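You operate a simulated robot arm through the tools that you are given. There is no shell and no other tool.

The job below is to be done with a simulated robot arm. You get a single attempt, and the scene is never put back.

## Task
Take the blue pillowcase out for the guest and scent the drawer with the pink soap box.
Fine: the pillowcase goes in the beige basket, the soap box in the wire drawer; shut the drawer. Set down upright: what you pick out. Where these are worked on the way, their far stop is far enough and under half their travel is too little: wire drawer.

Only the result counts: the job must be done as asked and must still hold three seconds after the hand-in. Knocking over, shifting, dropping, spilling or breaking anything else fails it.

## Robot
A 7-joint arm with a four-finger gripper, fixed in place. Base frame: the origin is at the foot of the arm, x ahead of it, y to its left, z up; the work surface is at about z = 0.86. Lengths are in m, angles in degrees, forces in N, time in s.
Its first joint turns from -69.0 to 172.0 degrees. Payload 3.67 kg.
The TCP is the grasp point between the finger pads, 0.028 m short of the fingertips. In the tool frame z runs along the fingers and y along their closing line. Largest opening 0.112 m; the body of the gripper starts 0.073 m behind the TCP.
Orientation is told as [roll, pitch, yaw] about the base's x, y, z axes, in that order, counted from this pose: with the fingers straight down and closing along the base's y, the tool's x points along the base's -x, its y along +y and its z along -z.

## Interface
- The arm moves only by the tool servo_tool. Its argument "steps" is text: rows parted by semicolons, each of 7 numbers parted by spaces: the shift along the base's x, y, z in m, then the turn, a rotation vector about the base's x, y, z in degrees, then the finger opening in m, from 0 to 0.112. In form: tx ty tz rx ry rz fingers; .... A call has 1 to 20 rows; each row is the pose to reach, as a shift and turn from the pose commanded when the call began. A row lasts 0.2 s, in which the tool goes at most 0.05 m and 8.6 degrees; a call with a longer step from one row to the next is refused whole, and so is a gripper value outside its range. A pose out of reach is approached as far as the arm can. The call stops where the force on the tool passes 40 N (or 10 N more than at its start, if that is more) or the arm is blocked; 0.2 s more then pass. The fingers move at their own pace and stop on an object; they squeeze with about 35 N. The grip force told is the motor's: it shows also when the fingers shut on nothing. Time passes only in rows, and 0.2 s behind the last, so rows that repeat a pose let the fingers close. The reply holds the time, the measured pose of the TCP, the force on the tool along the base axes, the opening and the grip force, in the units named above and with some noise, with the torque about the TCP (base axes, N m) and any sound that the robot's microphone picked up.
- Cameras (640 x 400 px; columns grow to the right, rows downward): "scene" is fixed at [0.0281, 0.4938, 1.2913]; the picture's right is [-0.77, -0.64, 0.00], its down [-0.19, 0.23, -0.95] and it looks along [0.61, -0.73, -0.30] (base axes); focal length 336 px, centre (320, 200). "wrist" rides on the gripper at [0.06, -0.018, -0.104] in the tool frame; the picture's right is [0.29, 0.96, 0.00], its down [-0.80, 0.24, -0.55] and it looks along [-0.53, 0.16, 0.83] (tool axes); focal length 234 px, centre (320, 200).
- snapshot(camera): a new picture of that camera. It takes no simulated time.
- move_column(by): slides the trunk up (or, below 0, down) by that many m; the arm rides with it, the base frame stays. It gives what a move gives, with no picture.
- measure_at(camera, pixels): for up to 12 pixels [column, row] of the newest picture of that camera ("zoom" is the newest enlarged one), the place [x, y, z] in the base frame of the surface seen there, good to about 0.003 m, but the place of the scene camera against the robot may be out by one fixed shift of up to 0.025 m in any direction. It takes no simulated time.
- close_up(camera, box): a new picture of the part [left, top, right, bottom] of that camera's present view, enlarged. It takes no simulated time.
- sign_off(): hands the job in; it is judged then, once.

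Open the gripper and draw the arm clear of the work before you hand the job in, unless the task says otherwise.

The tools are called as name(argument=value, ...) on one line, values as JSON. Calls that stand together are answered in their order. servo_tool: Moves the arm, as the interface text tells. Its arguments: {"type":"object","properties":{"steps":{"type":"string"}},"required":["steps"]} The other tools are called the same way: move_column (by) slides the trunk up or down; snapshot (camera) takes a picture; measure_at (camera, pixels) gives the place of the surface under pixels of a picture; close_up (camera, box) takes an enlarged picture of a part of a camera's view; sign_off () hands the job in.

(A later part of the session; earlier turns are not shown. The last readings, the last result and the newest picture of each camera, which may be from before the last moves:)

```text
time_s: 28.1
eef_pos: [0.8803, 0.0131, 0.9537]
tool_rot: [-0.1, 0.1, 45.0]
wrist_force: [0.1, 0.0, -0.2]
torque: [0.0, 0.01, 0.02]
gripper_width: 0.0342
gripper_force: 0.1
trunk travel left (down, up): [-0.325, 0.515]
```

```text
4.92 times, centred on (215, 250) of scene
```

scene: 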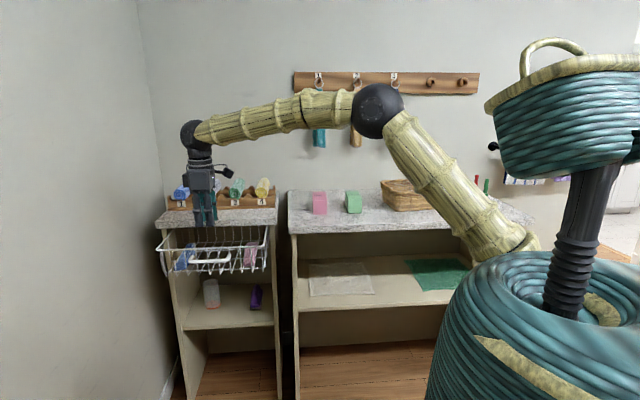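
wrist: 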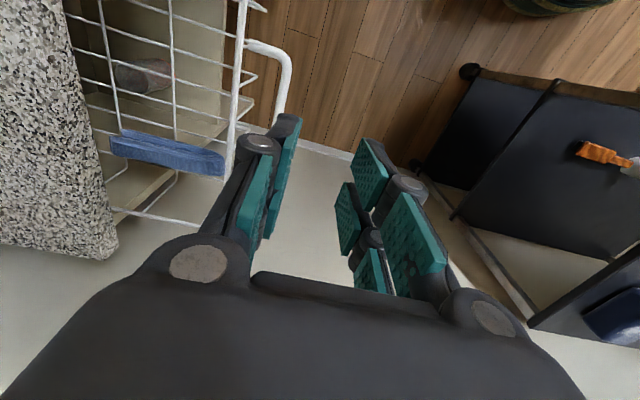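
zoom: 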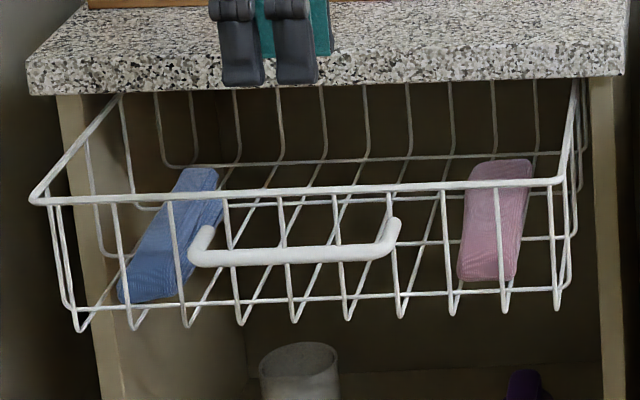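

The bar is now at n≈-0.661 (pulled about 0.145 m), and the pillowcase still reaches under the counter. I'll grip the bar vertically at (0.923,-0.011) and pull on to the far stop.

servo_tool(steps="0.0215 -0.0122 0 0 0 0 0.034; 0.0431 -0.0244 0 0 0 0 0.034; 0.0431 -0.0244 -0.04 0 0 0 0.034; 0.0431 -0.0244 -0.08 0 0 0 0.034; 0.0431 -0.0244 -0.11 0 0 0 0.034; 0.0431 -0.0244 -0.13 0 0 0 0.034; 0.0431 -0.0244 -0.13 0 0 0 0.034")

snapshot(camera="wrist")

close_up(camera="scene", box=[150, 160, 280, 290])

```text
time_s: 29.7
eef_pos: [0.9219, -0.0122, 0.8206]
tool_rot: [0.0, 0.0, 45.0]
wrist_force: [0.1, -0.3, -0.6]
torque: [0.01, 0.0, 0.01]
gripper_width: 0.0337
gripper_force: 0.0
trunk travel left (down, up): [-0.325, 0.515]
```

```text
taken
```

wrist: 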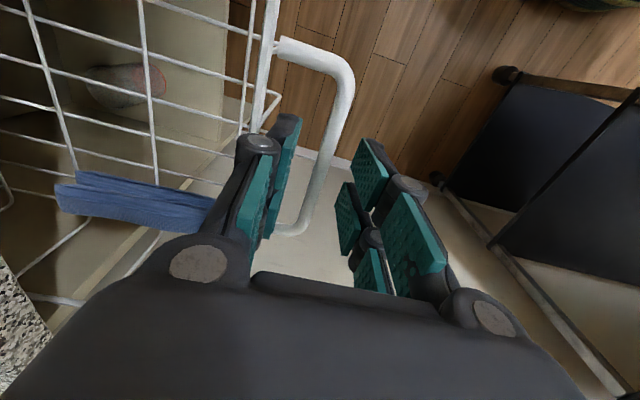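

```text
3.08 times, centred on (215, 225) of scene
```

zoom: 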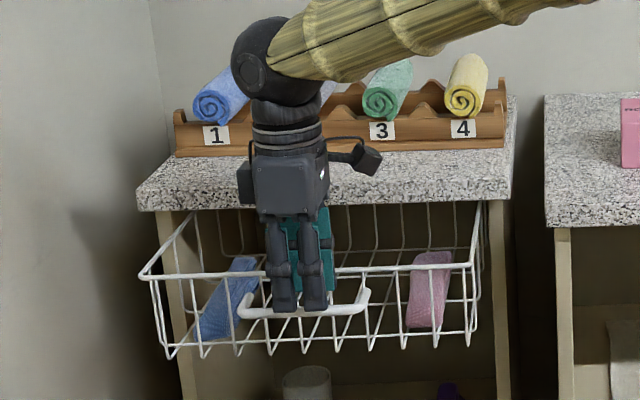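

The bar lies between the pads. I lower the last 0.031 m and close on it.

servo_tool(steps="0 0 -0.016 0 0 0 0.034; 0 0 -0.032 0 0 0 0.034; 0 0 -0.032 0 0 0 0.034; 0 0 -0.032 0 0 0 0.016; 0 0 -0.032 0 0 0 0; 0 0 -0.032 0 0 0 0")

```text
time_s: 31.1
eef_pos: [0.921, -0.0135, 0.7902]
tool_rot: [0.0, 0.1, 45.0]
wrist_force: [-1.0, -0.5, -3.0]
torque: [0.02, -0.01, 1.65]
gripper_width: 0.0094
gripper_force: 45.2
trunk travel left (down, up): [-0.325, 0.515]
```

Gripped again (width 0.0094). I pull outward in 0.015 m rows until the far stop is felt.

servo_tool(steps="-0.0106 0.0106 0 0 0 0 0; -0.0212 0.0212 0 0 0 0 0; -0.0318 0.0318 0 0 0 0 0; -0.0424 0.0424 0 0 0 0 0; -0.053 0.053 0 0 0 0 0; -0.0636 0.0636 0 0 0 0 0; -0.0742 0.0742 0 0 0 0 0; -0.0848 0.0848 0 0 0 0 0")

snapshot(camera="wrist")

snapshot(camera="scene")

```text
time_s: 32.6
eef_pos: [0.8608, 0.0494, 0.7905]
tool_rot: [-0.5, -0.1, 44.8]
wrist_force: [16.9, -12.3, -13.6]
torque: [0.05, -0.38, 1.9]
gripper_width: 0.0096
gripper_force: 44.9
trunk travel left (down, up): [-0.325, 0.515]
stopped in row 7: the force on the tool passed its limit at 51 N (the readings are from after the stop); the commanded pose is now the measured one
```

```text
taken
```

wrist: 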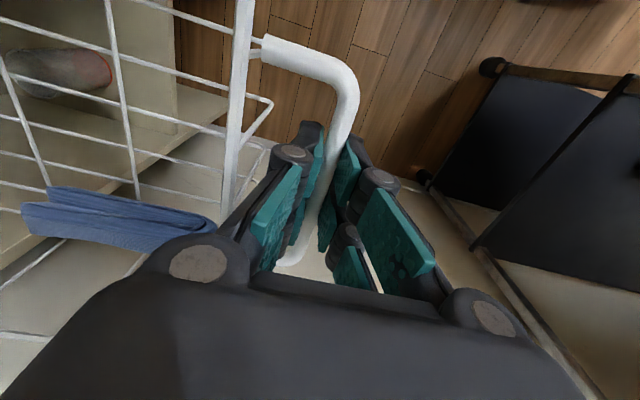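

```text
taken
```

scene: 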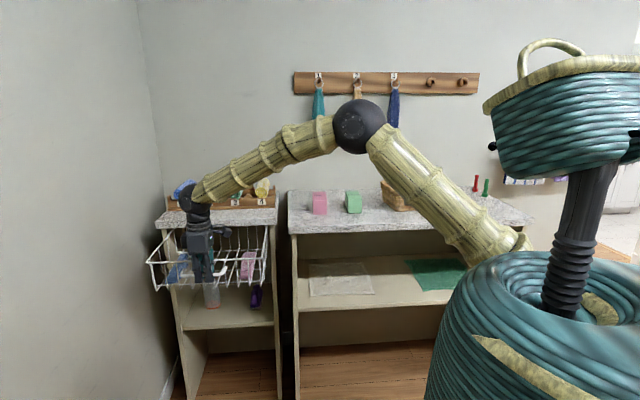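

Resistance is now squarely along the drawer's axis: the far stop, at about 0.23 m opening. I'll release the handle and lift clear.

servo_tool(steps="0 0 0 0 0 0 0.016; 0 0 0 0 0 0 0.034; 0 0 0 0 0 0 0.034; 0 0 0.03 0 0 0 0.034; 0 0 0.07 0 0 0 0.034; 0 0 0.11 0 0 0 0.034; 0 0 0.15 0 0 0 0.034; 0 0 0.17 0 0 0 0.06; 0 0 0.17 0 0 0 0.06")

snapshot(camera="wrist")

snapshot(camera="scene")

```text
time_s: 34.6
eef_pos: [0.8581, 0.0495, 0.9649]
tool_rot: [-0.5, -0.2, 44.7]
wrist_force: [-0.5, 0.9, 0.0]
torque: [-0.03, -0.03, 0.03]
gripper_width: 0.0602
gripper_force: 0.0
trunk travel left (down, up): [-0.325, 0.515]
```

```text
taken
```

wrist: 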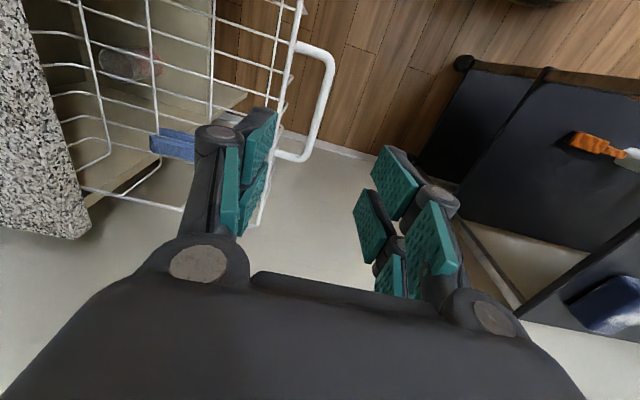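

```text
taken
```

scene: 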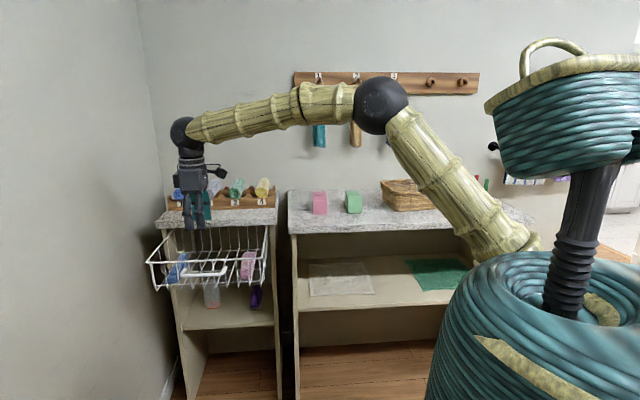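

The pillowcase now lies near (1.04,0.03), long axis along the drawer's depth, so the fingers must close along (0.707,0.707). I'll yaw the tool to -45° here in free space; the camera will then look into the drawer.

servo_tool(steps="0 0 0.005 0 0 -8.2 0.06; 0 0 0.01 0 0 -16.4 0.06; 0 0 0.015 0 0 -24.6 0.06; 0 0 0.02 0 0 -32.8 0.06; 0 0 0.02 0 0 -41 0.06; 0 0 0.02 0 0 -49.2 0.06; 0 0 0.02 0 0 -57.4 0.06; 0 0 0.02 0 0 -65.6 0.06; 0 0 0.02 0 0 -73.8 0.06; 0 0 0.02 0 0 -82 0.06; 0 0 0.02 0 0 -90 0.06; 0 0 0.02 0 0 -90 0.06")

snapshot(camera="wrist")

snapshot(camera="scene")

```text
time_s: 37.4
eef_pos: [0.8632, 0.0228, 0.999]
tool_rot: [1.5, 1.6, -46.9]
wrist_force: [0.6, -0.3, 0.3]
torque: [0.06, -0.01, 0.0]
gripper_width: 0.0598
gripper_force: 0.1
trunk travel left (down, up): [-0.325, 0.515]
stopped in row 12: the arm was blocked; the commanded pose is now the measured one
```

```text
taken
```

wrist: 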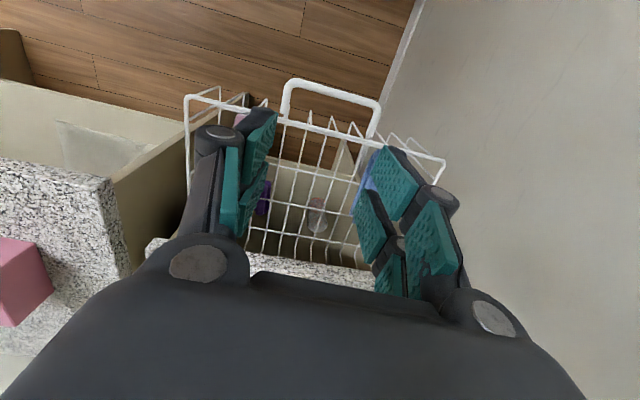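

```text
taken
```

scene: 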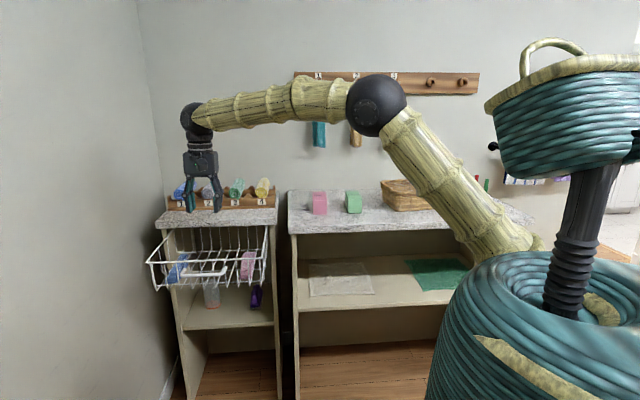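

Blocked near yaw -45° (a wrist limit). The equivalent orientation is yaw 135°; I'll rotate the other way, in two calls, at this height.

servo_tool(steps="0 0.003 0 0 0 8.2 0.06; 0 0.006 0 0 0 16.4 0.06; 0 0.01 0 0 0 24.6 0.06; 0 0.015 0 0 0 32.8 0.06; 0 0.02 0 0 0 41 0.06; 0 0.02 0 0 0 49.2 0.06; 0 0.02 0 0 0 57.4 0.06; 0 0.02 0 0 0 65.6 0.06; 0 0.02 0 0 0 73.8 0.06; 0 0.02 0 0 0 82 0.06; 0 0.02 0 0 0 90 0.06; 0 0.02 0 0 0 90 0.06")

servo_tool(steps="0 0 0 0 0 8.2 0.06; 0 0 0 0 0 16.4 0.06; 0 0 0 0 0 24.6 0.06; 0 0 0 0 0 32.8 0.06; 0 0 0 0 0 41 0.06; 0 0 0 0 0 49.2 0.06; 0 0 0 0 0 57.4 0.06; 0 0 0 0 0 65.6 0.06; 0 0 0 0 0 73.8 0.06; 0 0 0 0 0 82 0.06; 0 0 0 0 0 90 0.06; 0 0 0 0 0 90 0.06")

snapshot(camera="wrist")

snapshot(camera="scene")

```text
time_s: 40.0
eef_pos: [0.8621, 0.0467, 0.9967]
tool_rot: [1.3, 1.5, 43.4]
wrist_force: [0.6, 0.9, 0.2]
torque: [0.01, 0.02, 0.01]
gripper_width: 0.0601
gripper_force: 0.0
trunk travel left (down, up): [-0.325, 0.515]
```

```text
time_s: 42.6
eef_pos: [0.8632, 0.0464, 0.9975]
tool_rot: [1.3, 1.3, 133.5]
wrist_force: [-0.3, -0.4, -0.2]
torque: [-0.02, 0.0, 0.01]
gripper_width: 0.06
gripper_force: 0.1
trunk travel left (down, up): [-0.325, 0.515]
```

```text
taken
```

wrist: 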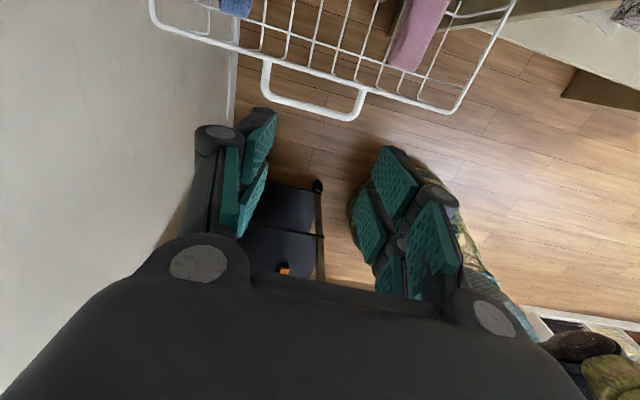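

```text
taken
```

scene: 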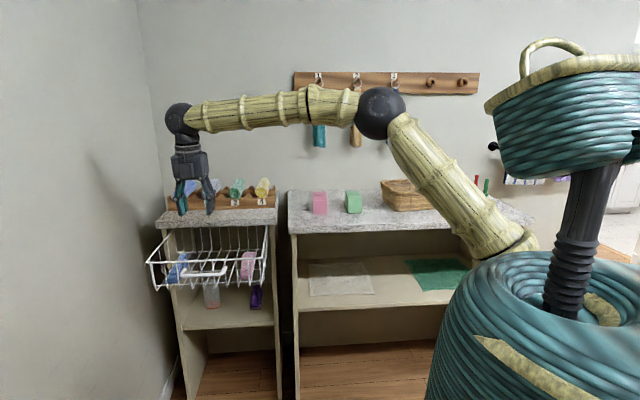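

Yaw 135° works. The pillowcase end is at (235,8) and the mauve item at (420,30) in the wrist view. I'll tilt 20° (fingers toward the cabinet) and move to above the drawer for a better view.

servo_tool(steps="0.02 0 -0.01 -3.1 -3.55 0.4 0.06; 0.04 0 -0.02 -6.15 -7.1 0.75 0.06; 0.06 0 -0.03 -9.2 -10.65 1.1 0.06; 0.08 0.002 -0.04 -12.3 -14.2 1.5 0.06; 0.097 0.004 -0.047 -12.3 -14.2 1.5 0.06; 0.097 0.004 -0.047 -12.3 -14.2 1.5 0.06")

snapshot(camera="wrist")

snapshot(camera="scene")

```text
time_s: 44.0
eef_pos: [0.9628, 0.0505, 0.9514]
tool_rot: [-0.6, 20.0, 134.5]
wrist_force: [0.1, -0.5, 1.0]
torque: [0.0, -0.01, -0.01]
gripper_width: 0.0602
gripper_force: 0.0
trunk travel left (down, up): [-0.325, 0.515]
```

```text
taken
```

wrist: 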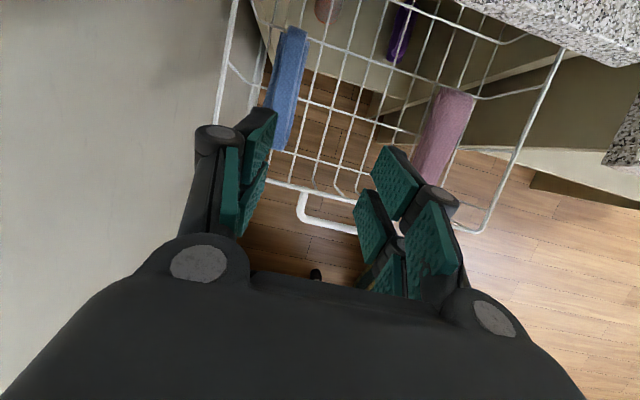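

```text
taken
```

scene: 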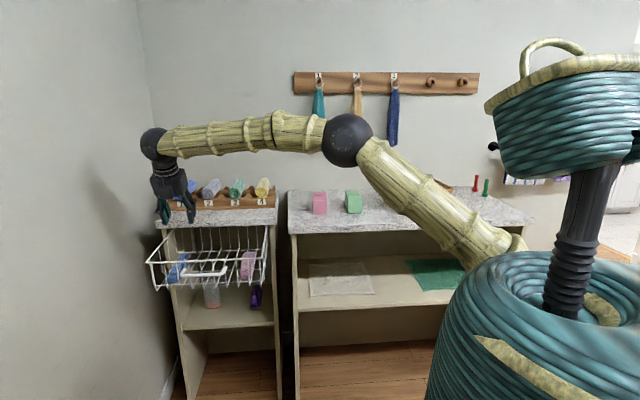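

Now the whole drawer is visible: pillowcase from (290,30) to (278,150), mauve item at (440,130). I'll zoom in and measure the pillowcase outline.

close_up(camera="wrist", box=[200, 0, 360, 100])

close_up(camera="wrist", box=[220, 20, 380, 160])

measure_at(camera="wrist", pixels=[[285, 32], [304, 32], [280, 60], [295, 65], [272, 95], [290, 100], [283, 140], [295, 45], [278, 100], [235, 60], [250, 75], [270, 65]])

```text
4.00 times, centred on (280, 50) of wrist
```

zoom: 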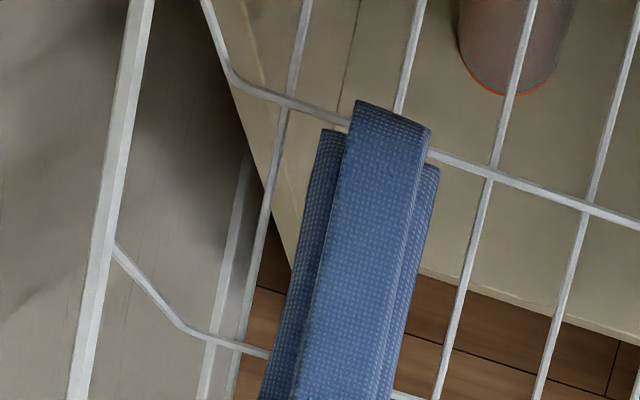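

```text
2.86 times, centred on (300, 90) of wrist
```

zoom: 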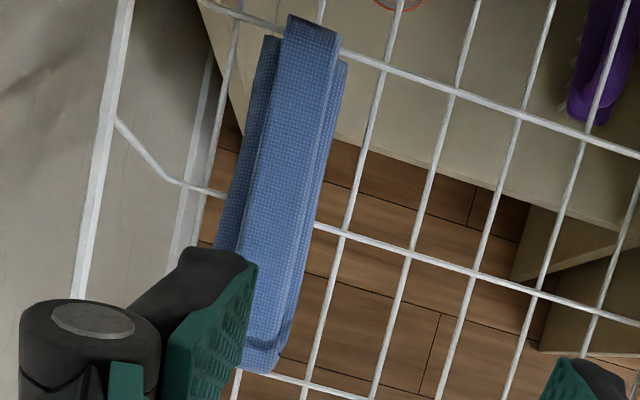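

```text
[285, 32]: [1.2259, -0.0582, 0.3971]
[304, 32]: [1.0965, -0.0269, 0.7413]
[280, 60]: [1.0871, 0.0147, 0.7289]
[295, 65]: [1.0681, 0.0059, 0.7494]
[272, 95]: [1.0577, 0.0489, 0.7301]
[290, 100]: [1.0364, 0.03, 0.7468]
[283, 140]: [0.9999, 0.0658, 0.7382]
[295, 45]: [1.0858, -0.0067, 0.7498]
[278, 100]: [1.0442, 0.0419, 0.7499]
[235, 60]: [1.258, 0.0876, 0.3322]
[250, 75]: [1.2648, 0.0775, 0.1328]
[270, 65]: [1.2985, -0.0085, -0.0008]
```

The pillowcase has a raised middle (z≈0.75) with lower flanks (z≈0.73), about 0.045 m wide and 0.135 m long. I'll measure the drawer's left wall wires and bottom wires around it for finger clearance.

close_up(camera="wrist", box=[200, 0, 360, 100])

measure_at(camera="zoom", pixels=[[122, 150], [108, 250], [148, 285], [185, 325], [235, 343], [268, 180], [245, 290], [330, 140], [438, 170], [270, 385], [395, 370], [392, 110]])

```text
4.00 times, centred on (280, 50) of wrist
```

zoom: 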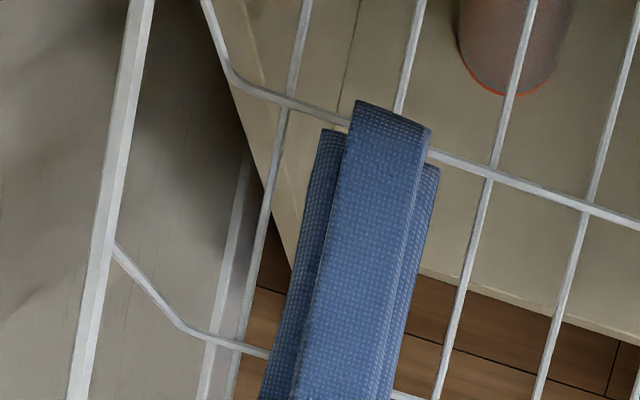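

```text
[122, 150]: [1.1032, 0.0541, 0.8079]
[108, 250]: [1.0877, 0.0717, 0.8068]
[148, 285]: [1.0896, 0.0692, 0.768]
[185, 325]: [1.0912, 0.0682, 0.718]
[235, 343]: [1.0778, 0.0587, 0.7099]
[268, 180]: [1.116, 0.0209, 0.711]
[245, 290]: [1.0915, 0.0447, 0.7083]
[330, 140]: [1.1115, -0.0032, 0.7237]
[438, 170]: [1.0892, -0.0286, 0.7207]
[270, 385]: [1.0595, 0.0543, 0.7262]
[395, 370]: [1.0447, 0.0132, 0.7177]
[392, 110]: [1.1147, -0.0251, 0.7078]
```

Left drawer wall is at s≈0.819, pillowcase spans s≈0.748–0.787 and n≈-0.795 to -0.66. I'll hover over its front half at (1.025,0.046,0.86) with opening 0.07 to check reach and alignment.

servo_tool(steps="0.0155 -0.001 -0.023 0 0 0 0.07; 0.031 -0.002 -0.046 0 0 0 0.07; 0.0465 -0.003 -0.069 0 0 0 0.07; 0.0621 -0.0042 -0.091 0 0 0 0.07; 0.0621 -0.0042 -0.091 0 0 0 0.07")

snapshot(camera="wrist")

close_up(camera="scene", box=[130, 150, 290, 300])

```text
time_s: 45.2
eef_pos: [1.0244, 0.0472, 0.8591]
tool_rot: [-0.4, 20.2, 134.5]
wrist_force: [1.1, 0.6, -0.6]
torque: [0.04, 0.02, -0.02]
gripper_width: 0.0702
gripper_force: 0.1
trunk travel left (down, up): [-0.325, 0.515]
```

```text
taken
```

wrist: 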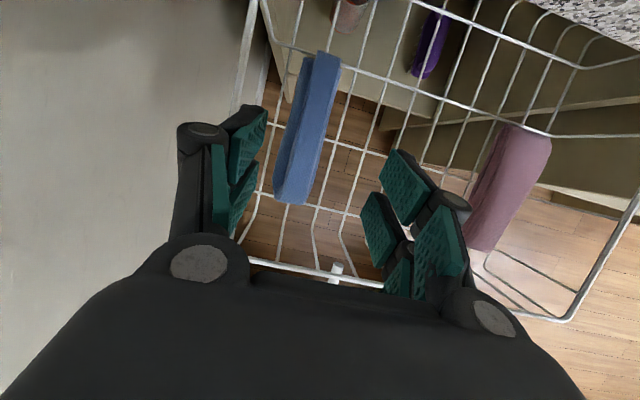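

```text
2.67 times, centred on (210, 225) of scene
```

zoom: 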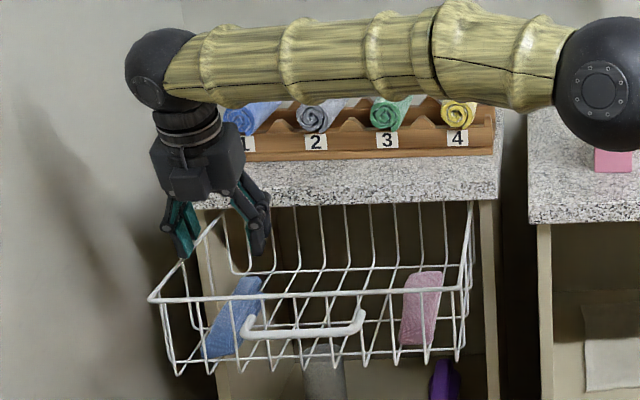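

Reach is fine. The finger knuckles look bulky, so I measure them directly in the wrist view (left knuckle at (185,140), pad at (250,130), right finger likewise) to check clearance to the drawer wall.

measure_at(camera="wrist", pixels=[[182, 140], [200, 130], [180, 180], [250, 107], [265, 115], [255, 140], [240, 110], [190, 250], [440, 190], [465, 205], [395, 152], [430, 185]])

close_up(camera="wrist", box=[160, 80, 320, 280])

close_up(camera="scene", box=[155, 170, 215, 230])

```text
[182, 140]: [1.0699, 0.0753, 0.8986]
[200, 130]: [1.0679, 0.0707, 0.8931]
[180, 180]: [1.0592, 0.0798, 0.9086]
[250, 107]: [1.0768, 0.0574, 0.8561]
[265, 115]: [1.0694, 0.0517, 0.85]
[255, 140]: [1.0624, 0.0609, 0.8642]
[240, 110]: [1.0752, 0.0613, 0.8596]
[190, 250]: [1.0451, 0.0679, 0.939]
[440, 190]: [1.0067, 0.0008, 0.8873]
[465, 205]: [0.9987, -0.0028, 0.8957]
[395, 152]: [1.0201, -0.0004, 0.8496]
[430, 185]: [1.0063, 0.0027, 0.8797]
```

```text
2.00 times, centred on (240, 180) of wrist
```

zoom: 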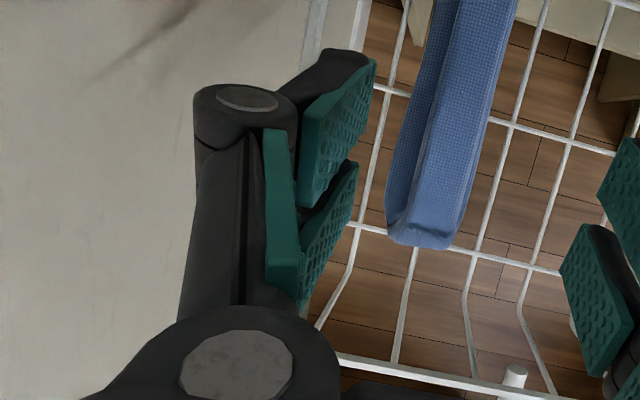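

```text
6.67 times, centred on (185, 200) of scene
```

zoom: 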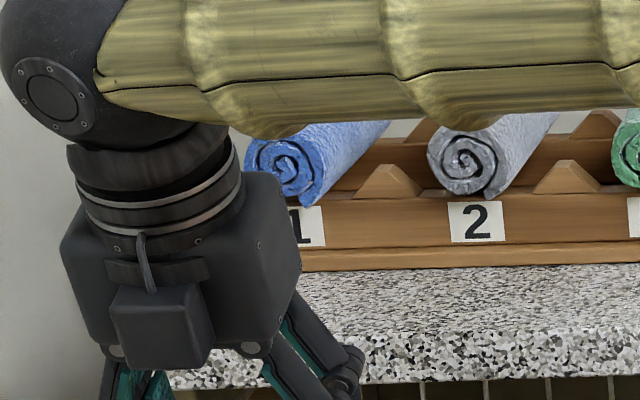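

Knuckles stand at most 0.054 m from the centre, so they stay inside the wall (s≈0.817). I double-check the pillowcase edges and front end from this closer view.

measure_at(camera="wrist", pixels=[[276, 180], [284, 140], [293, 100], [302, 65], [318, 160], [326, 120], [334, 80], [300, 165], [312, 110], [290, 198], [310, 198], [246, 60]])

```text
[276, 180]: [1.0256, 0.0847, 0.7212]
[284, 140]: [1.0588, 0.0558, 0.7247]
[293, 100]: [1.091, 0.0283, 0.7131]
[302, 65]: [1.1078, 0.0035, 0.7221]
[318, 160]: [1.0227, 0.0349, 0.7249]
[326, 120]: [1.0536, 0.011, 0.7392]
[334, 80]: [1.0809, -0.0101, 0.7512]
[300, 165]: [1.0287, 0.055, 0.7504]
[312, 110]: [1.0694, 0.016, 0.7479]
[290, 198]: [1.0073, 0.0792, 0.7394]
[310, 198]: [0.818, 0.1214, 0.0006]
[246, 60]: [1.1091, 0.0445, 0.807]
```

Centre s≈0.7675, width≈0.039: consistent. I now descend straight down to z≈0.749 beside the flanks.

servo_tool(steps="0 0 -0.025 0 0 0 0.07; 0 0 -0.05 0 0 0 0.07; 0 0 -0.07 0 0 0 0.07; 0 0 -0.088 0 0 0 0.07; 0 0 -0.1 0 0 0 0.07; 0 0 -0.11 0 0 0 0.07; 0 0 -0.11 0 0 0 0.07")

snapshot(camera="wrist")

close_up(camera="scene", box=[130, 180, 290, 300])

```text
time_s: 46.8
eef_pos: [1.0213, 0.0466, 0.7472]
tool_rot: [-0.4, 20.2, 134.5]
wrist_force: [-1.1, 0.1, -1.0]
torque: [-0.01, -0.01, 0.04]
gripper_width: 0.0702
gripper_force: 0.1
trunk travel left (down, up): [-0.325, 0.515]
```

```text
taken
```

wrist: 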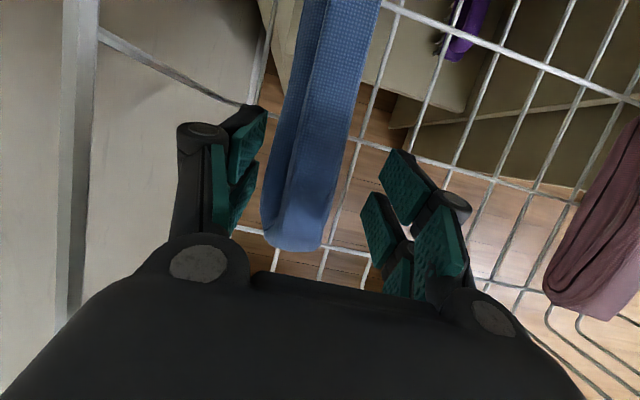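

```text
3.33 times, centred on (210, 240) of scene
```

zoom: 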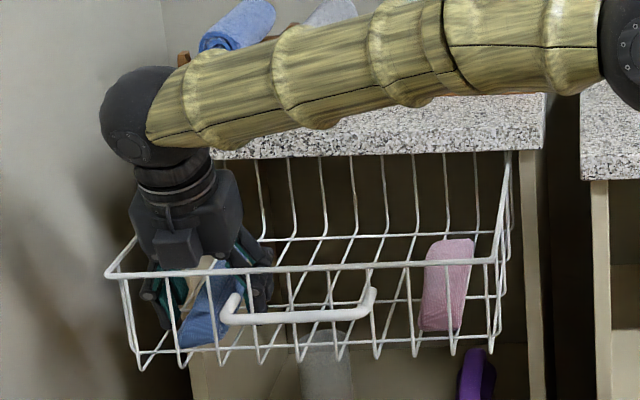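

No contact on the way down and the pillowcase lies between the pads. I close the fingers.

servo_tool(steps="0 0 0 0 0 0 0.055; 0 0 0 0 0 0 0.045; 0 0 0 0 0 0 0.035; 0 0 0 0 0 0 0.02; 0 0 0 0 0 0 0.02; 0 0 0 0 0 0 0.02")

snapshot(camera="wrist")

```text
time_s: 48.2
eef_pos: [1.0227, 0.0454, 0.7476]
tool_rot: [-0.4, 20.1, 134.5]
wrist_force: [0.6, -1.1, 1.7]
torque: [-0.08, 0.02, 0.1]
gripper_width: 0.0576
gripper_force: 34.9
trunk travel left (down, up): [-0.325, 0.515]
```

```text
taken
```

wrist: 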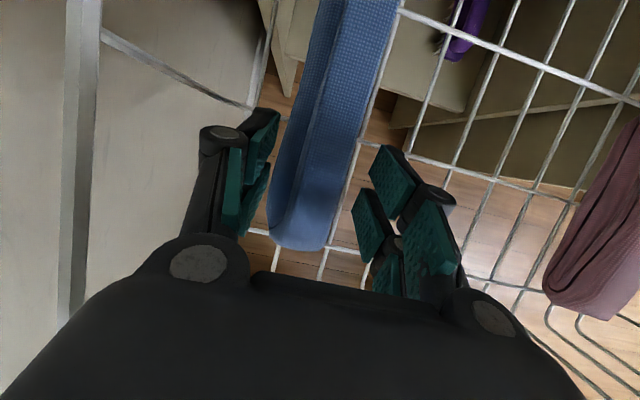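

The fingers stopped at 0.0576 m with 35 N although the visible cloth is narrower. I'll look closely to see what they are touching.

close_up(camera="wrist", box=[220, 80, 460, 270])

close_up(camera="scene", box=[150, 220, 230, 290])

measure_at(camera="wrist", pixels=[[275, 190], [290, 140], [300, 90], [336, 200], [352, 150], [364, 110], [270, 115], [385, 150], [358, 195], [265, 195]])

```text
2.11 times, centred on (340, 175) of wrist
```

zoom: 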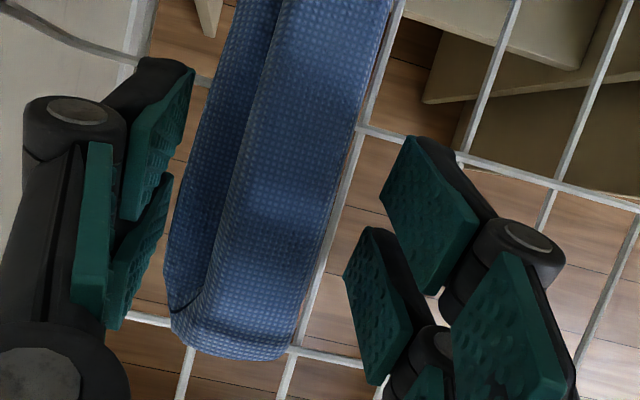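

```text
5.71 times, centred on (190, 255) of scene
```

zoom: 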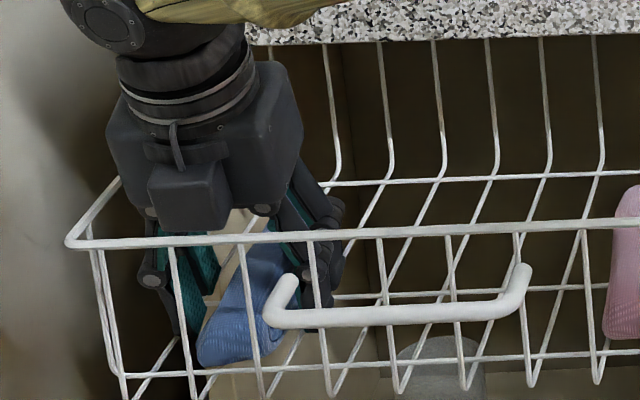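

```text
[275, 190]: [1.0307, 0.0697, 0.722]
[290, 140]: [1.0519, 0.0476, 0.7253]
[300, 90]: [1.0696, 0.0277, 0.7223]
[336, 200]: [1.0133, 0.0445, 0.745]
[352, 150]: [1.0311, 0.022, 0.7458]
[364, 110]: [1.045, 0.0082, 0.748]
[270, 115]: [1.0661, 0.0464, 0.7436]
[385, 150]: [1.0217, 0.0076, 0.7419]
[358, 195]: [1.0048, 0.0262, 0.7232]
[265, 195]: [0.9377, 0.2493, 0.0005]
```

Net force on the tool is nearly zero, so both pads press on the object evenly — its solid shape is evidently wider than it looks. I'll lift 0.03 m slowly and see if it comes along.

servo_tool(steps="0 0 0.01 0 0 0 0.02; 0 0 0.02 0 0 0 0.02; 0 0 0.03 0 0 0 0.02; 0 0 0.03 0 0 0 0.02")

snapshot(camera="wrist")

close_up(camera="scene", box=[150, 210, 250, 290])

```text
time_s: 49.2
eef_pos: [1.0209, 0.0464, 0.779]
tool_rot: [-0.4, 20.1, 134.5]
wrist_force: [-0.2, 0.6, -1.7]
torque: [0.03, 0.01, 0.02]
gripper_width: 0.0574
gripper_force: 34.8
trunk travel left (down, up): [-0.325, 0.515]
```

```text
taken
```

wrist: 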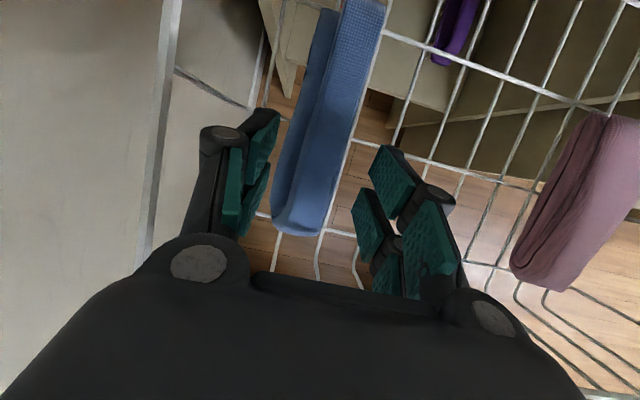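

```text
5.00 times, centred on (200, 250) of scene
```

zoom: 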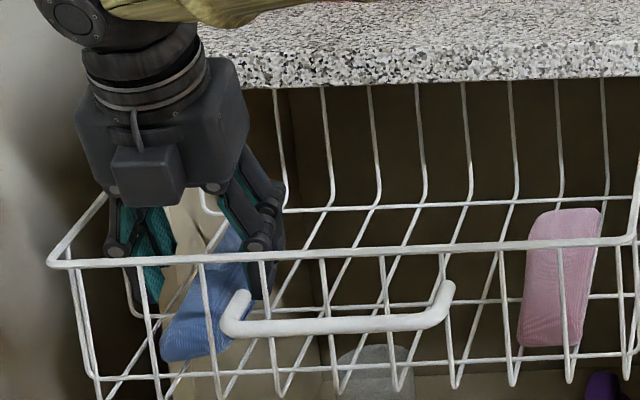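

The gripper rose, but the pillowcase appears smaller in the view. I'll measure its top height at (320,150) to see whether it was lifted.

measure_at(camera="wrist", pixels=[[320, 180], [335, 120], [345, 70], [300, 140], [285, 195], [330, 200], [270, 120], [385, 160]])

```text
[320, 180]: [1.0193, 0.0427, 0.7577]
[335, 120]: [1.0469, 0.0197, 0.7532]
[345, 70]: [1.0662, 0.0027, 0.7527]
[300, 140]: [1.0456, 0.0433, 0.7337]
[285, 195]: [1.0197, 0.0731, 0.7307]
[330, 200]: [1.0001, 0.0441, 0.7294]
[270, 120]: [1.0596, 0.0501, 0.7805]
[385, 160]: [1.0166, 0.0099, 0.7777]
```

The top reads about 0.755 — only slightly higher than before, yet the grip holds at 0.0574 m. I'll lift another 0.03 m and compare again.

servo_tool(steps="0 0 0.01 0 0 0 0.02; 0 0 0.02 0 0 0 0.02; 0 0 0.03 0 0 0 0.02; 0 0 0.03 0 0 0 0.02")

snapshot(camera="wrist")

close_up(camera="scene", box=[150, 210, 250, 290])

measure_at(camera="wrist", pixels=[[320, 160], [330, 110], [340, 60], [300, 140], [285, 185], [330, 190], [270, 120], [385, 160]])

```text
time_s: 50.2
eef_pos: [1.0214, 0.0488, 0.8089]
tool_rot: [-0.3, 20.1, 134.5]
wrist_force: [0.9, 0.3, -1.1]
torque: [0.01, 0.06, -0.05]
gripper_width: 0.0574
gripper_force: 35.1
trunk travel left (down, up): [-0.325, 0.515]
```

```text
taken
```

wrist: 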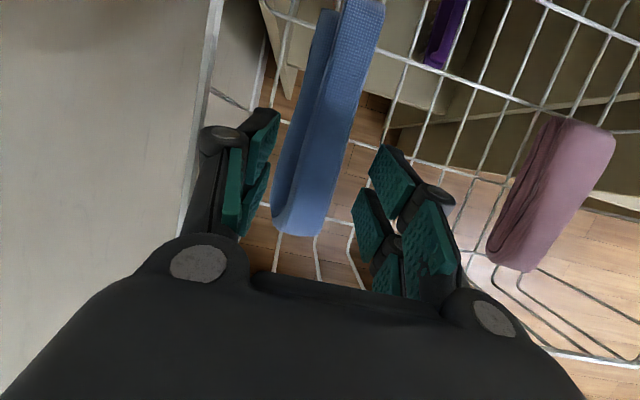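

```text
5.00 times, centred on (200, 250) of scene
```

zoom: 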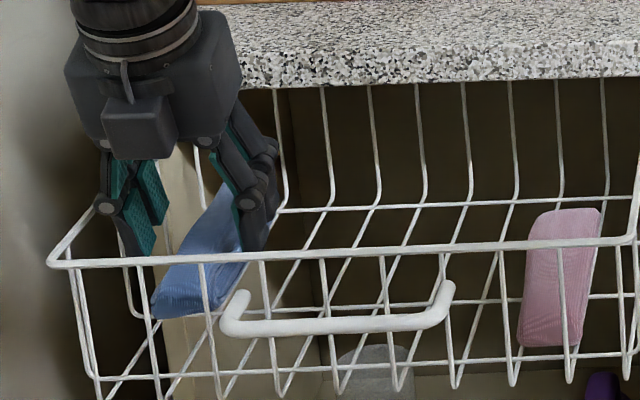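

```text
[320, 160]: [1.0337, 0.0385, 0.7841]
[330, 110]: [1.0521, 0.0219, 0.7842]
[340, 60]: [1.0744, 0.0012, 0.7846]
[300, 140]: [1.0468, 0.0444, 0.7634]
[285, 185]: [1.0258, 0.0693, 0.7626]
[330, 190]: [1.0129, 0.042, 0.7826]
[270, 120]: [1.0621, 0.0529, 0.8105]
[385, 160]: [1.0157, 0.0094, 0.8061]
```

The pillowcase is now lifted (top 0.784) but held only near the fingertips after slipping about 25 mm. I'll hold still briefly to check whether the grip is stable.

servo_tool(steps="0 0 0 0 0 0 0.02; 0 0 0 0 0 0 0.02; 0 0 0 0 0 0 0.02; 0 0 0 0 0 0 0.02; 0 0 0 0 0 0 0.02")

snapshot(camera="wrist")

close_up(camera="wrist", box=[220, 0, 460, 270])

measure_at(camera="wrist", pixels=[[320, 160], [330, 110], [340, 60], [300, 140], [285, 185], [330, 190], [325, 210], [300, 225], [295, 100], [310, 40]])

```text
time_s: 51.4
eef_pos: [1.0217, 0.0481, 0.8091]
tool_rot: [-0.5, 20.1, 134.5]
wrist_force: [0.6, 0.8, -0.8]
torque: [0.01, 0.04, -0.01]
gripper_width: 0.0571
gripper_force: 35.0
trunk travel left (down, up): [-0.325, 0.515]
```

```text
taken
```

wrist: 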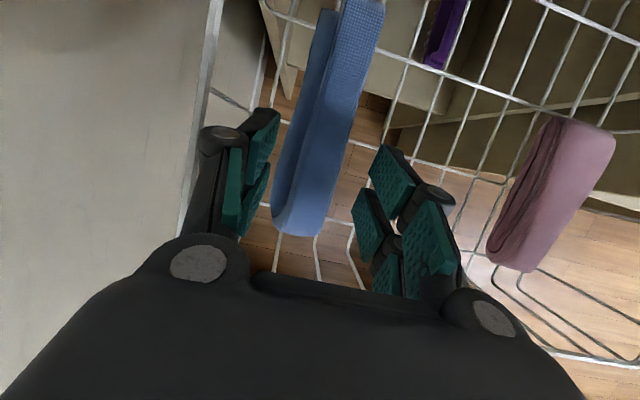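

```text
1.48 times, centred on (340, 135) of wrist
```

zoom: 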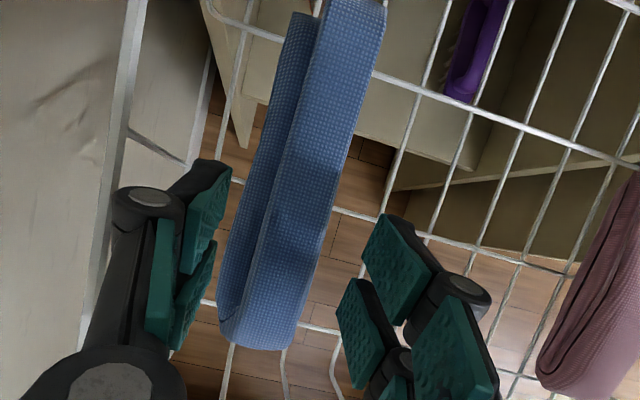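

```text
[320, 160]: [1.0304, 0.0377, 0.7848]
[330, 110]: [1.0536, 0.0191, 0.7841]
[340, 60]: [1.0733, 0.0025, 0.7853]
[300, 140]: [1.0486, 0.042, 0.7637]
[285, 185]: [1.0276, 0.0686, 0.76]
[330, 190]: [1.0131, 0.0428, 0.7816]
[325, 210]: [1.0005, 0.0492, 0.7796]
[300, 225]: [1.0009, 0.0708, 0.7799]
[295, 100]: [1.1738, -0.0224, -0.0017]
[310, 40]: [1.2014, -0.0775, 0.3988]
```

The grip is stable now (no further slip, pillowcase level). I'll lift gently another 0.085 m straight up, clear of the rim, and check again.

servo_tool(steps="0 0 0.012 0 0 0 0.02; 0 0 0.026 0 0 0 0.02; 0 0 0.04 0 0 0 0.02; 0 0 0.055 0 0 0 0.02; 0 0 0.07 0 0 0 0.02; 0 0 0.085 0 0 0 0.02; 0 0 0.085 0 0 0 0.02")

snapshot(camera="wrist")

snapshot(camera="scene")

measure_at(camera="wrist", pixels=[[320, 160], [330, 110], [340, 60], [300, 140], [285, 185], [325, 210]])

```text
time_s: 53.0
eef_pos: [1.0241, 0.0471, 0.8926]
tool_rot: [-0.4, 20.1, 134.6]
wrist_force: [-0.1, -0.6, -1.9]
torque: [0.04, 0.0, 0.0]
gripper_width: 0.0574
gripper_force: 35.1
trunk travel left (down, up): [-0.325, 0.515]
```

```text
taken
```

wrist: 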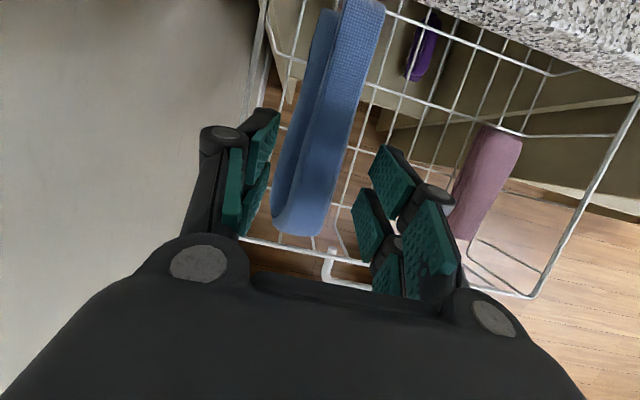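

```text
taken
```

scene: 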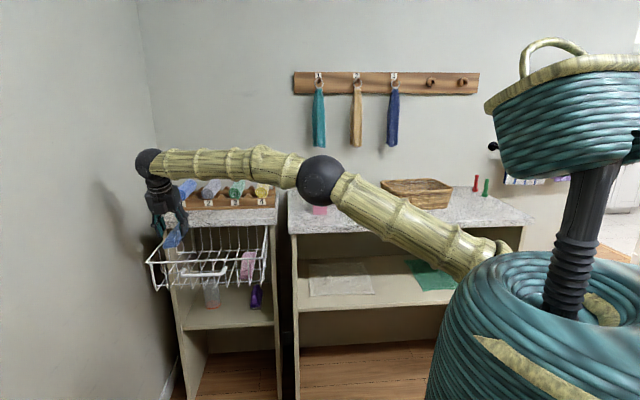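

```text
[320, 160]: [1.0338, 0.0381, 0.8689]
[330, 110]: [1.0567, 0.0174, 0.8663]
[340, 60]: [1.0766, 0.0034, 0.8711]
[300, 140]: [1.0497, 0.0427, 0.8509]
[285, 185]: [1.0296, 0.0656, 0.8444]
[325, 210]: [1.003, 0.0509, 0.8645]
```

It is held firmly (top moved with the tool). The basket is now unobstructed in the scene view, so I zoom in and measure its rim.

close_up(camera="scene", box=[370, 160, 470, 222])

measure_at(camera="zoom", pixels=[[70, 135], [115, 195], [490, 205], [525, 160], [80, 270], [470, 305], [300, 200], [300, 125], [300, 165], [150, 160], [450, 170], [300, 300]])

```text
6.40 times, centred on (420, 191) of scene
```

zoom: 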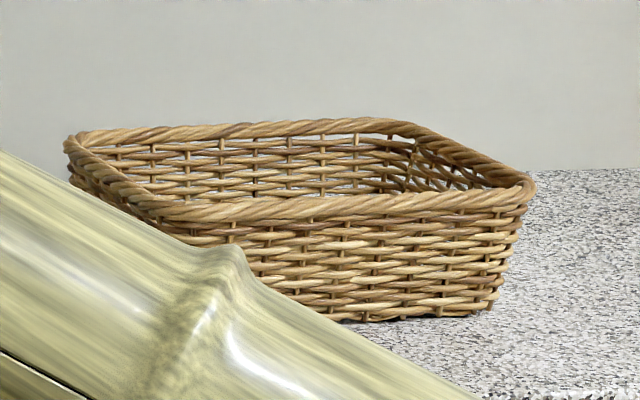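

```text
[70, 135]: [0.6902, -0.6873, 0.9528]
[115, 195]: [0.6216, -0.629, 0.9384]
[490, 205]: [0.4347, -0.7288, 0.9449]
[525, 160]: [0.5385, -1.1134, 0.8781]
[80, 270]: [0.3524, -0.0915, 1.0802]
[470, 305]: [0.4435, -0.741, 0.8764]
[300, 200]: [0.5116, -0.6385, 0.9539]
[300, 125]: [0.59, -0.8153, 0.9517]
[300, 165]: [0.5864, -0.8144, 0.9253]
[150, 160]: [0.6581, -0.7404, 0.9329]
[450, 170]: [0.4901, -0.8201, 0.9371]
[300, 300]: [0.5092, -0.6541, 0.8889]
```

Rim corners give a basket centre near (0.578,-0.713) after correcting the scene shift, long side along (0.707,0.707), rim z≈0.94. First I raise and retract the pillowcase to about (0.88,0.03,1.06).

servo_tool(steps="0 0 0.03 0 0 0 0.02; -0.015 0 0.055 0 0 0 0.02; -0.035 -0.002 0.08 0 0 0 0.02; -0.055 -0.005 0.105 0 0 0 0.02; -0.08 -0.008 0.125 0 0 0 0.02; -0.105 -0.012 0.145 0 0 0 0.02; -0.13 -0.015 0.16 0 0 0 0.02; -0.144 -0.017 0.167 0 0 0 0.02; -0.144 -0.017 0.167 0 0 0 0.02")

snapshot(camera="wrist")

snapshot(camera="scene")

```text
time_s: 55.0
eef_pos: [0.878, 0.0307, 1.0595]
tool_rot: [-0.4, 20.1, 134.5]
wrist_force: [0.1, 0.2, -2.0]
torque: [0.04, 0.04, -0.03]
gripper_width: 0.0571
gripper_force: 34.4
trunk travel left (down, up): [-0.325, 0.515]
```

```text
taken
```

wrist: 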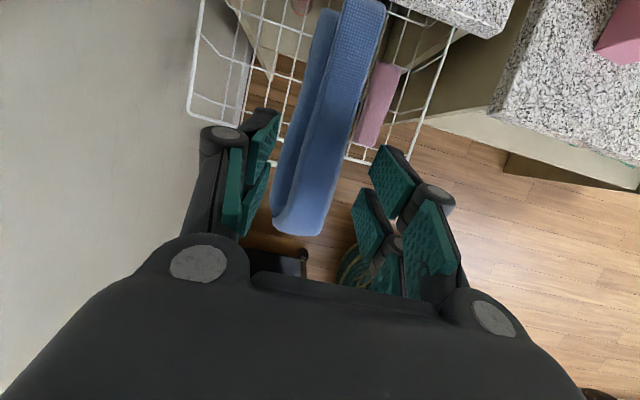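

```text
taken
```

scene: 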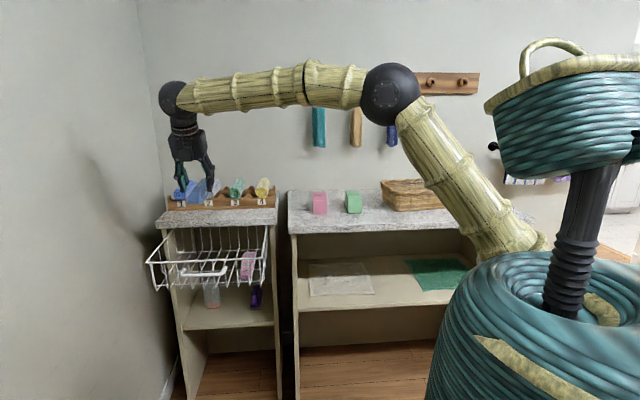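

The pillowcase is steady. I'll raise the trunk by 0.15 m for a better reach over the basket before swinging across.

move_column(by=0.15)

snapshot(camera="scene")

```text
time_s: 56.8
eef_pos: [0.8778, 0.0301, 1.2098]
tool_rot: [-0.4, 20.1, 134.5]
wrist_force: [0.2, 0.1, -1.3]
torque: [0.06, 0.02, 0.01]
gripper_width: 0.0574
gripper_force: 35.3
trunk travel left (down, up): [-0.475, 0.365]
```

```text
taken
```

scene: 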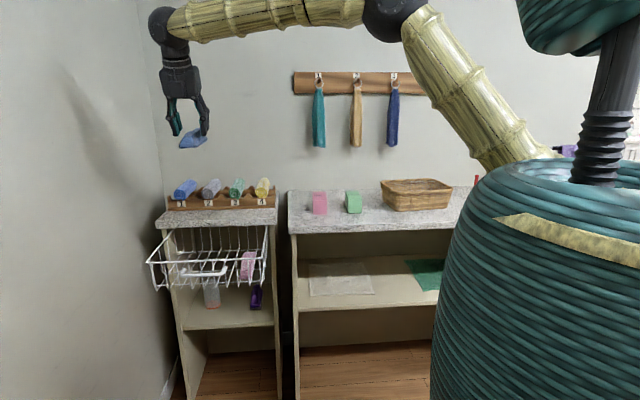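

Now I swing right along an arc (radius about 0.8 m, z≈1.21) while turning yaw back by 90°, first half.

servo_tool(steps="-0.0128 -0.0391 0 0 0 -4.7 0.02; -0.0271 -0.0777 0 0 0 -9.4 0.02; -0.0431 -0.1149 0 0 0 -14.1 0.02; -0.0607 -0.1508 0 0 0 -18.8 0.02; -0.0797 -0.1852 0 0 0 -23.5 0.02; -0.1002 -0.2182 0 0 0 -28.2 0.02; -0.1096 -0.2533 0 0 0 -32.9 0.02; -0.1205 -0.2879 0 0 0 -37.6 0.02; -0.1329 -0.322 0 0 0 -42.3 0.02; -0.147 -0.3555 0 0 0 -47 0.02; -0.147 -0.3555 0 0 0 -47 0.02")

snapshot(camera="scene")

snapshot(camera="wrist")

```text
time_s: 59.1
eef_pos: [0.7331, -0.3252, 1.2097]
tool_rot: [-0.6, 20.1, 87.5]
wrist_force: [0.0, 0.4, -0.9]
torque: [0.04, 0.0, 0.01]
gripper_width: 0.0569
gripper_force: 35.1
trunk travel left (down, up): [-0.475, 0.365]
```

```text
taken
```

scene: 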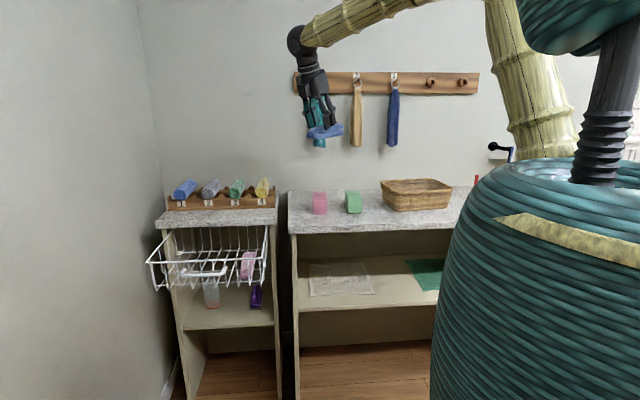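

```text
taken
```

wrist: 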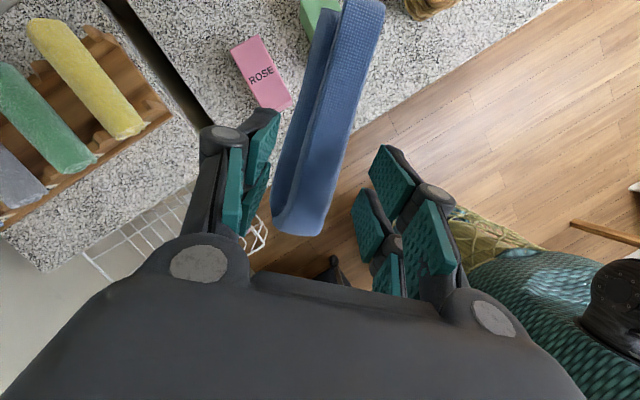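

Halfway, still holding well. I continue the arc toward the basket.

servo_tool(steps="-0.0155 -0.0328 0 0 0 -4.7 0.02; -0.0325 -0.0649 0 0 0 -9.4 0.02; -0.0509 -0.0962 0 0 0 -14.1 0.02; -0.0707 -0.1266 0 0 0 -18.8 0.02; -0.0839 -0.1621 0 0 0 -23.5 0.02; -0.099 -0.1973 0 0 0 -28.2 0.02; -0.1159 -0.2321 0 0 0 -32.9 0.02; -0.1348 -0.2665 0 0 0 -37.6 0.02; -0.1554 -0.3003 0 0 0 -42.3 0.02; -0.1554 -0.3003 0 0 0 -42.3 0.02")

snapshot(camera="scene")

snapshot(camera="wrist")

```text
time_s: 61.4
eef_pos: [0.5763, -0.6261, 1.209]
tool_rot: [-0.5, 20.1, 45.1]
wrist_force: [0.1, -0.2, -0.9]
torque: [0.02, -0.02, 0.0]
gripper_width: 0.0572
gripper_force: 34.3
trunk travel left (down, up): [-0.475, 0.365]
```

```text
taken
```

scene: 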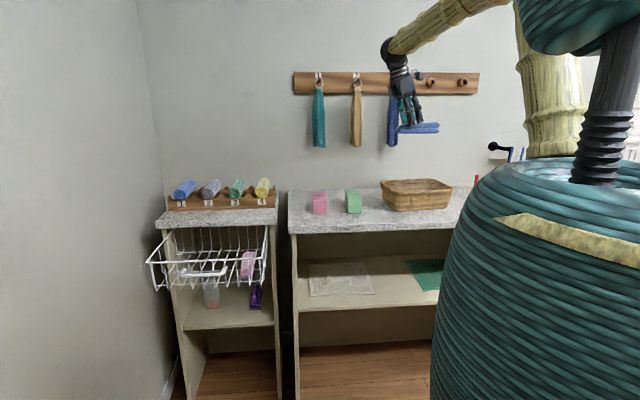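

```text
taken
```

wrist: 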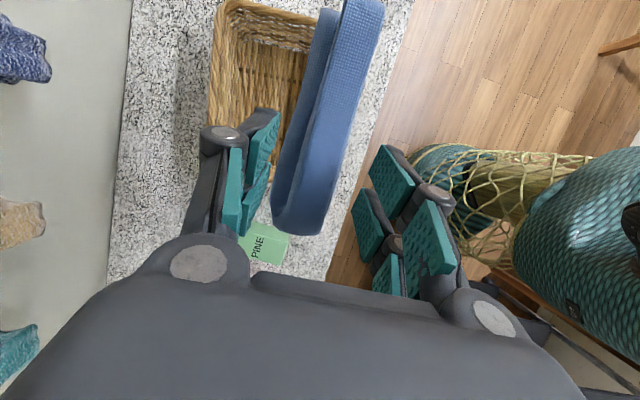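

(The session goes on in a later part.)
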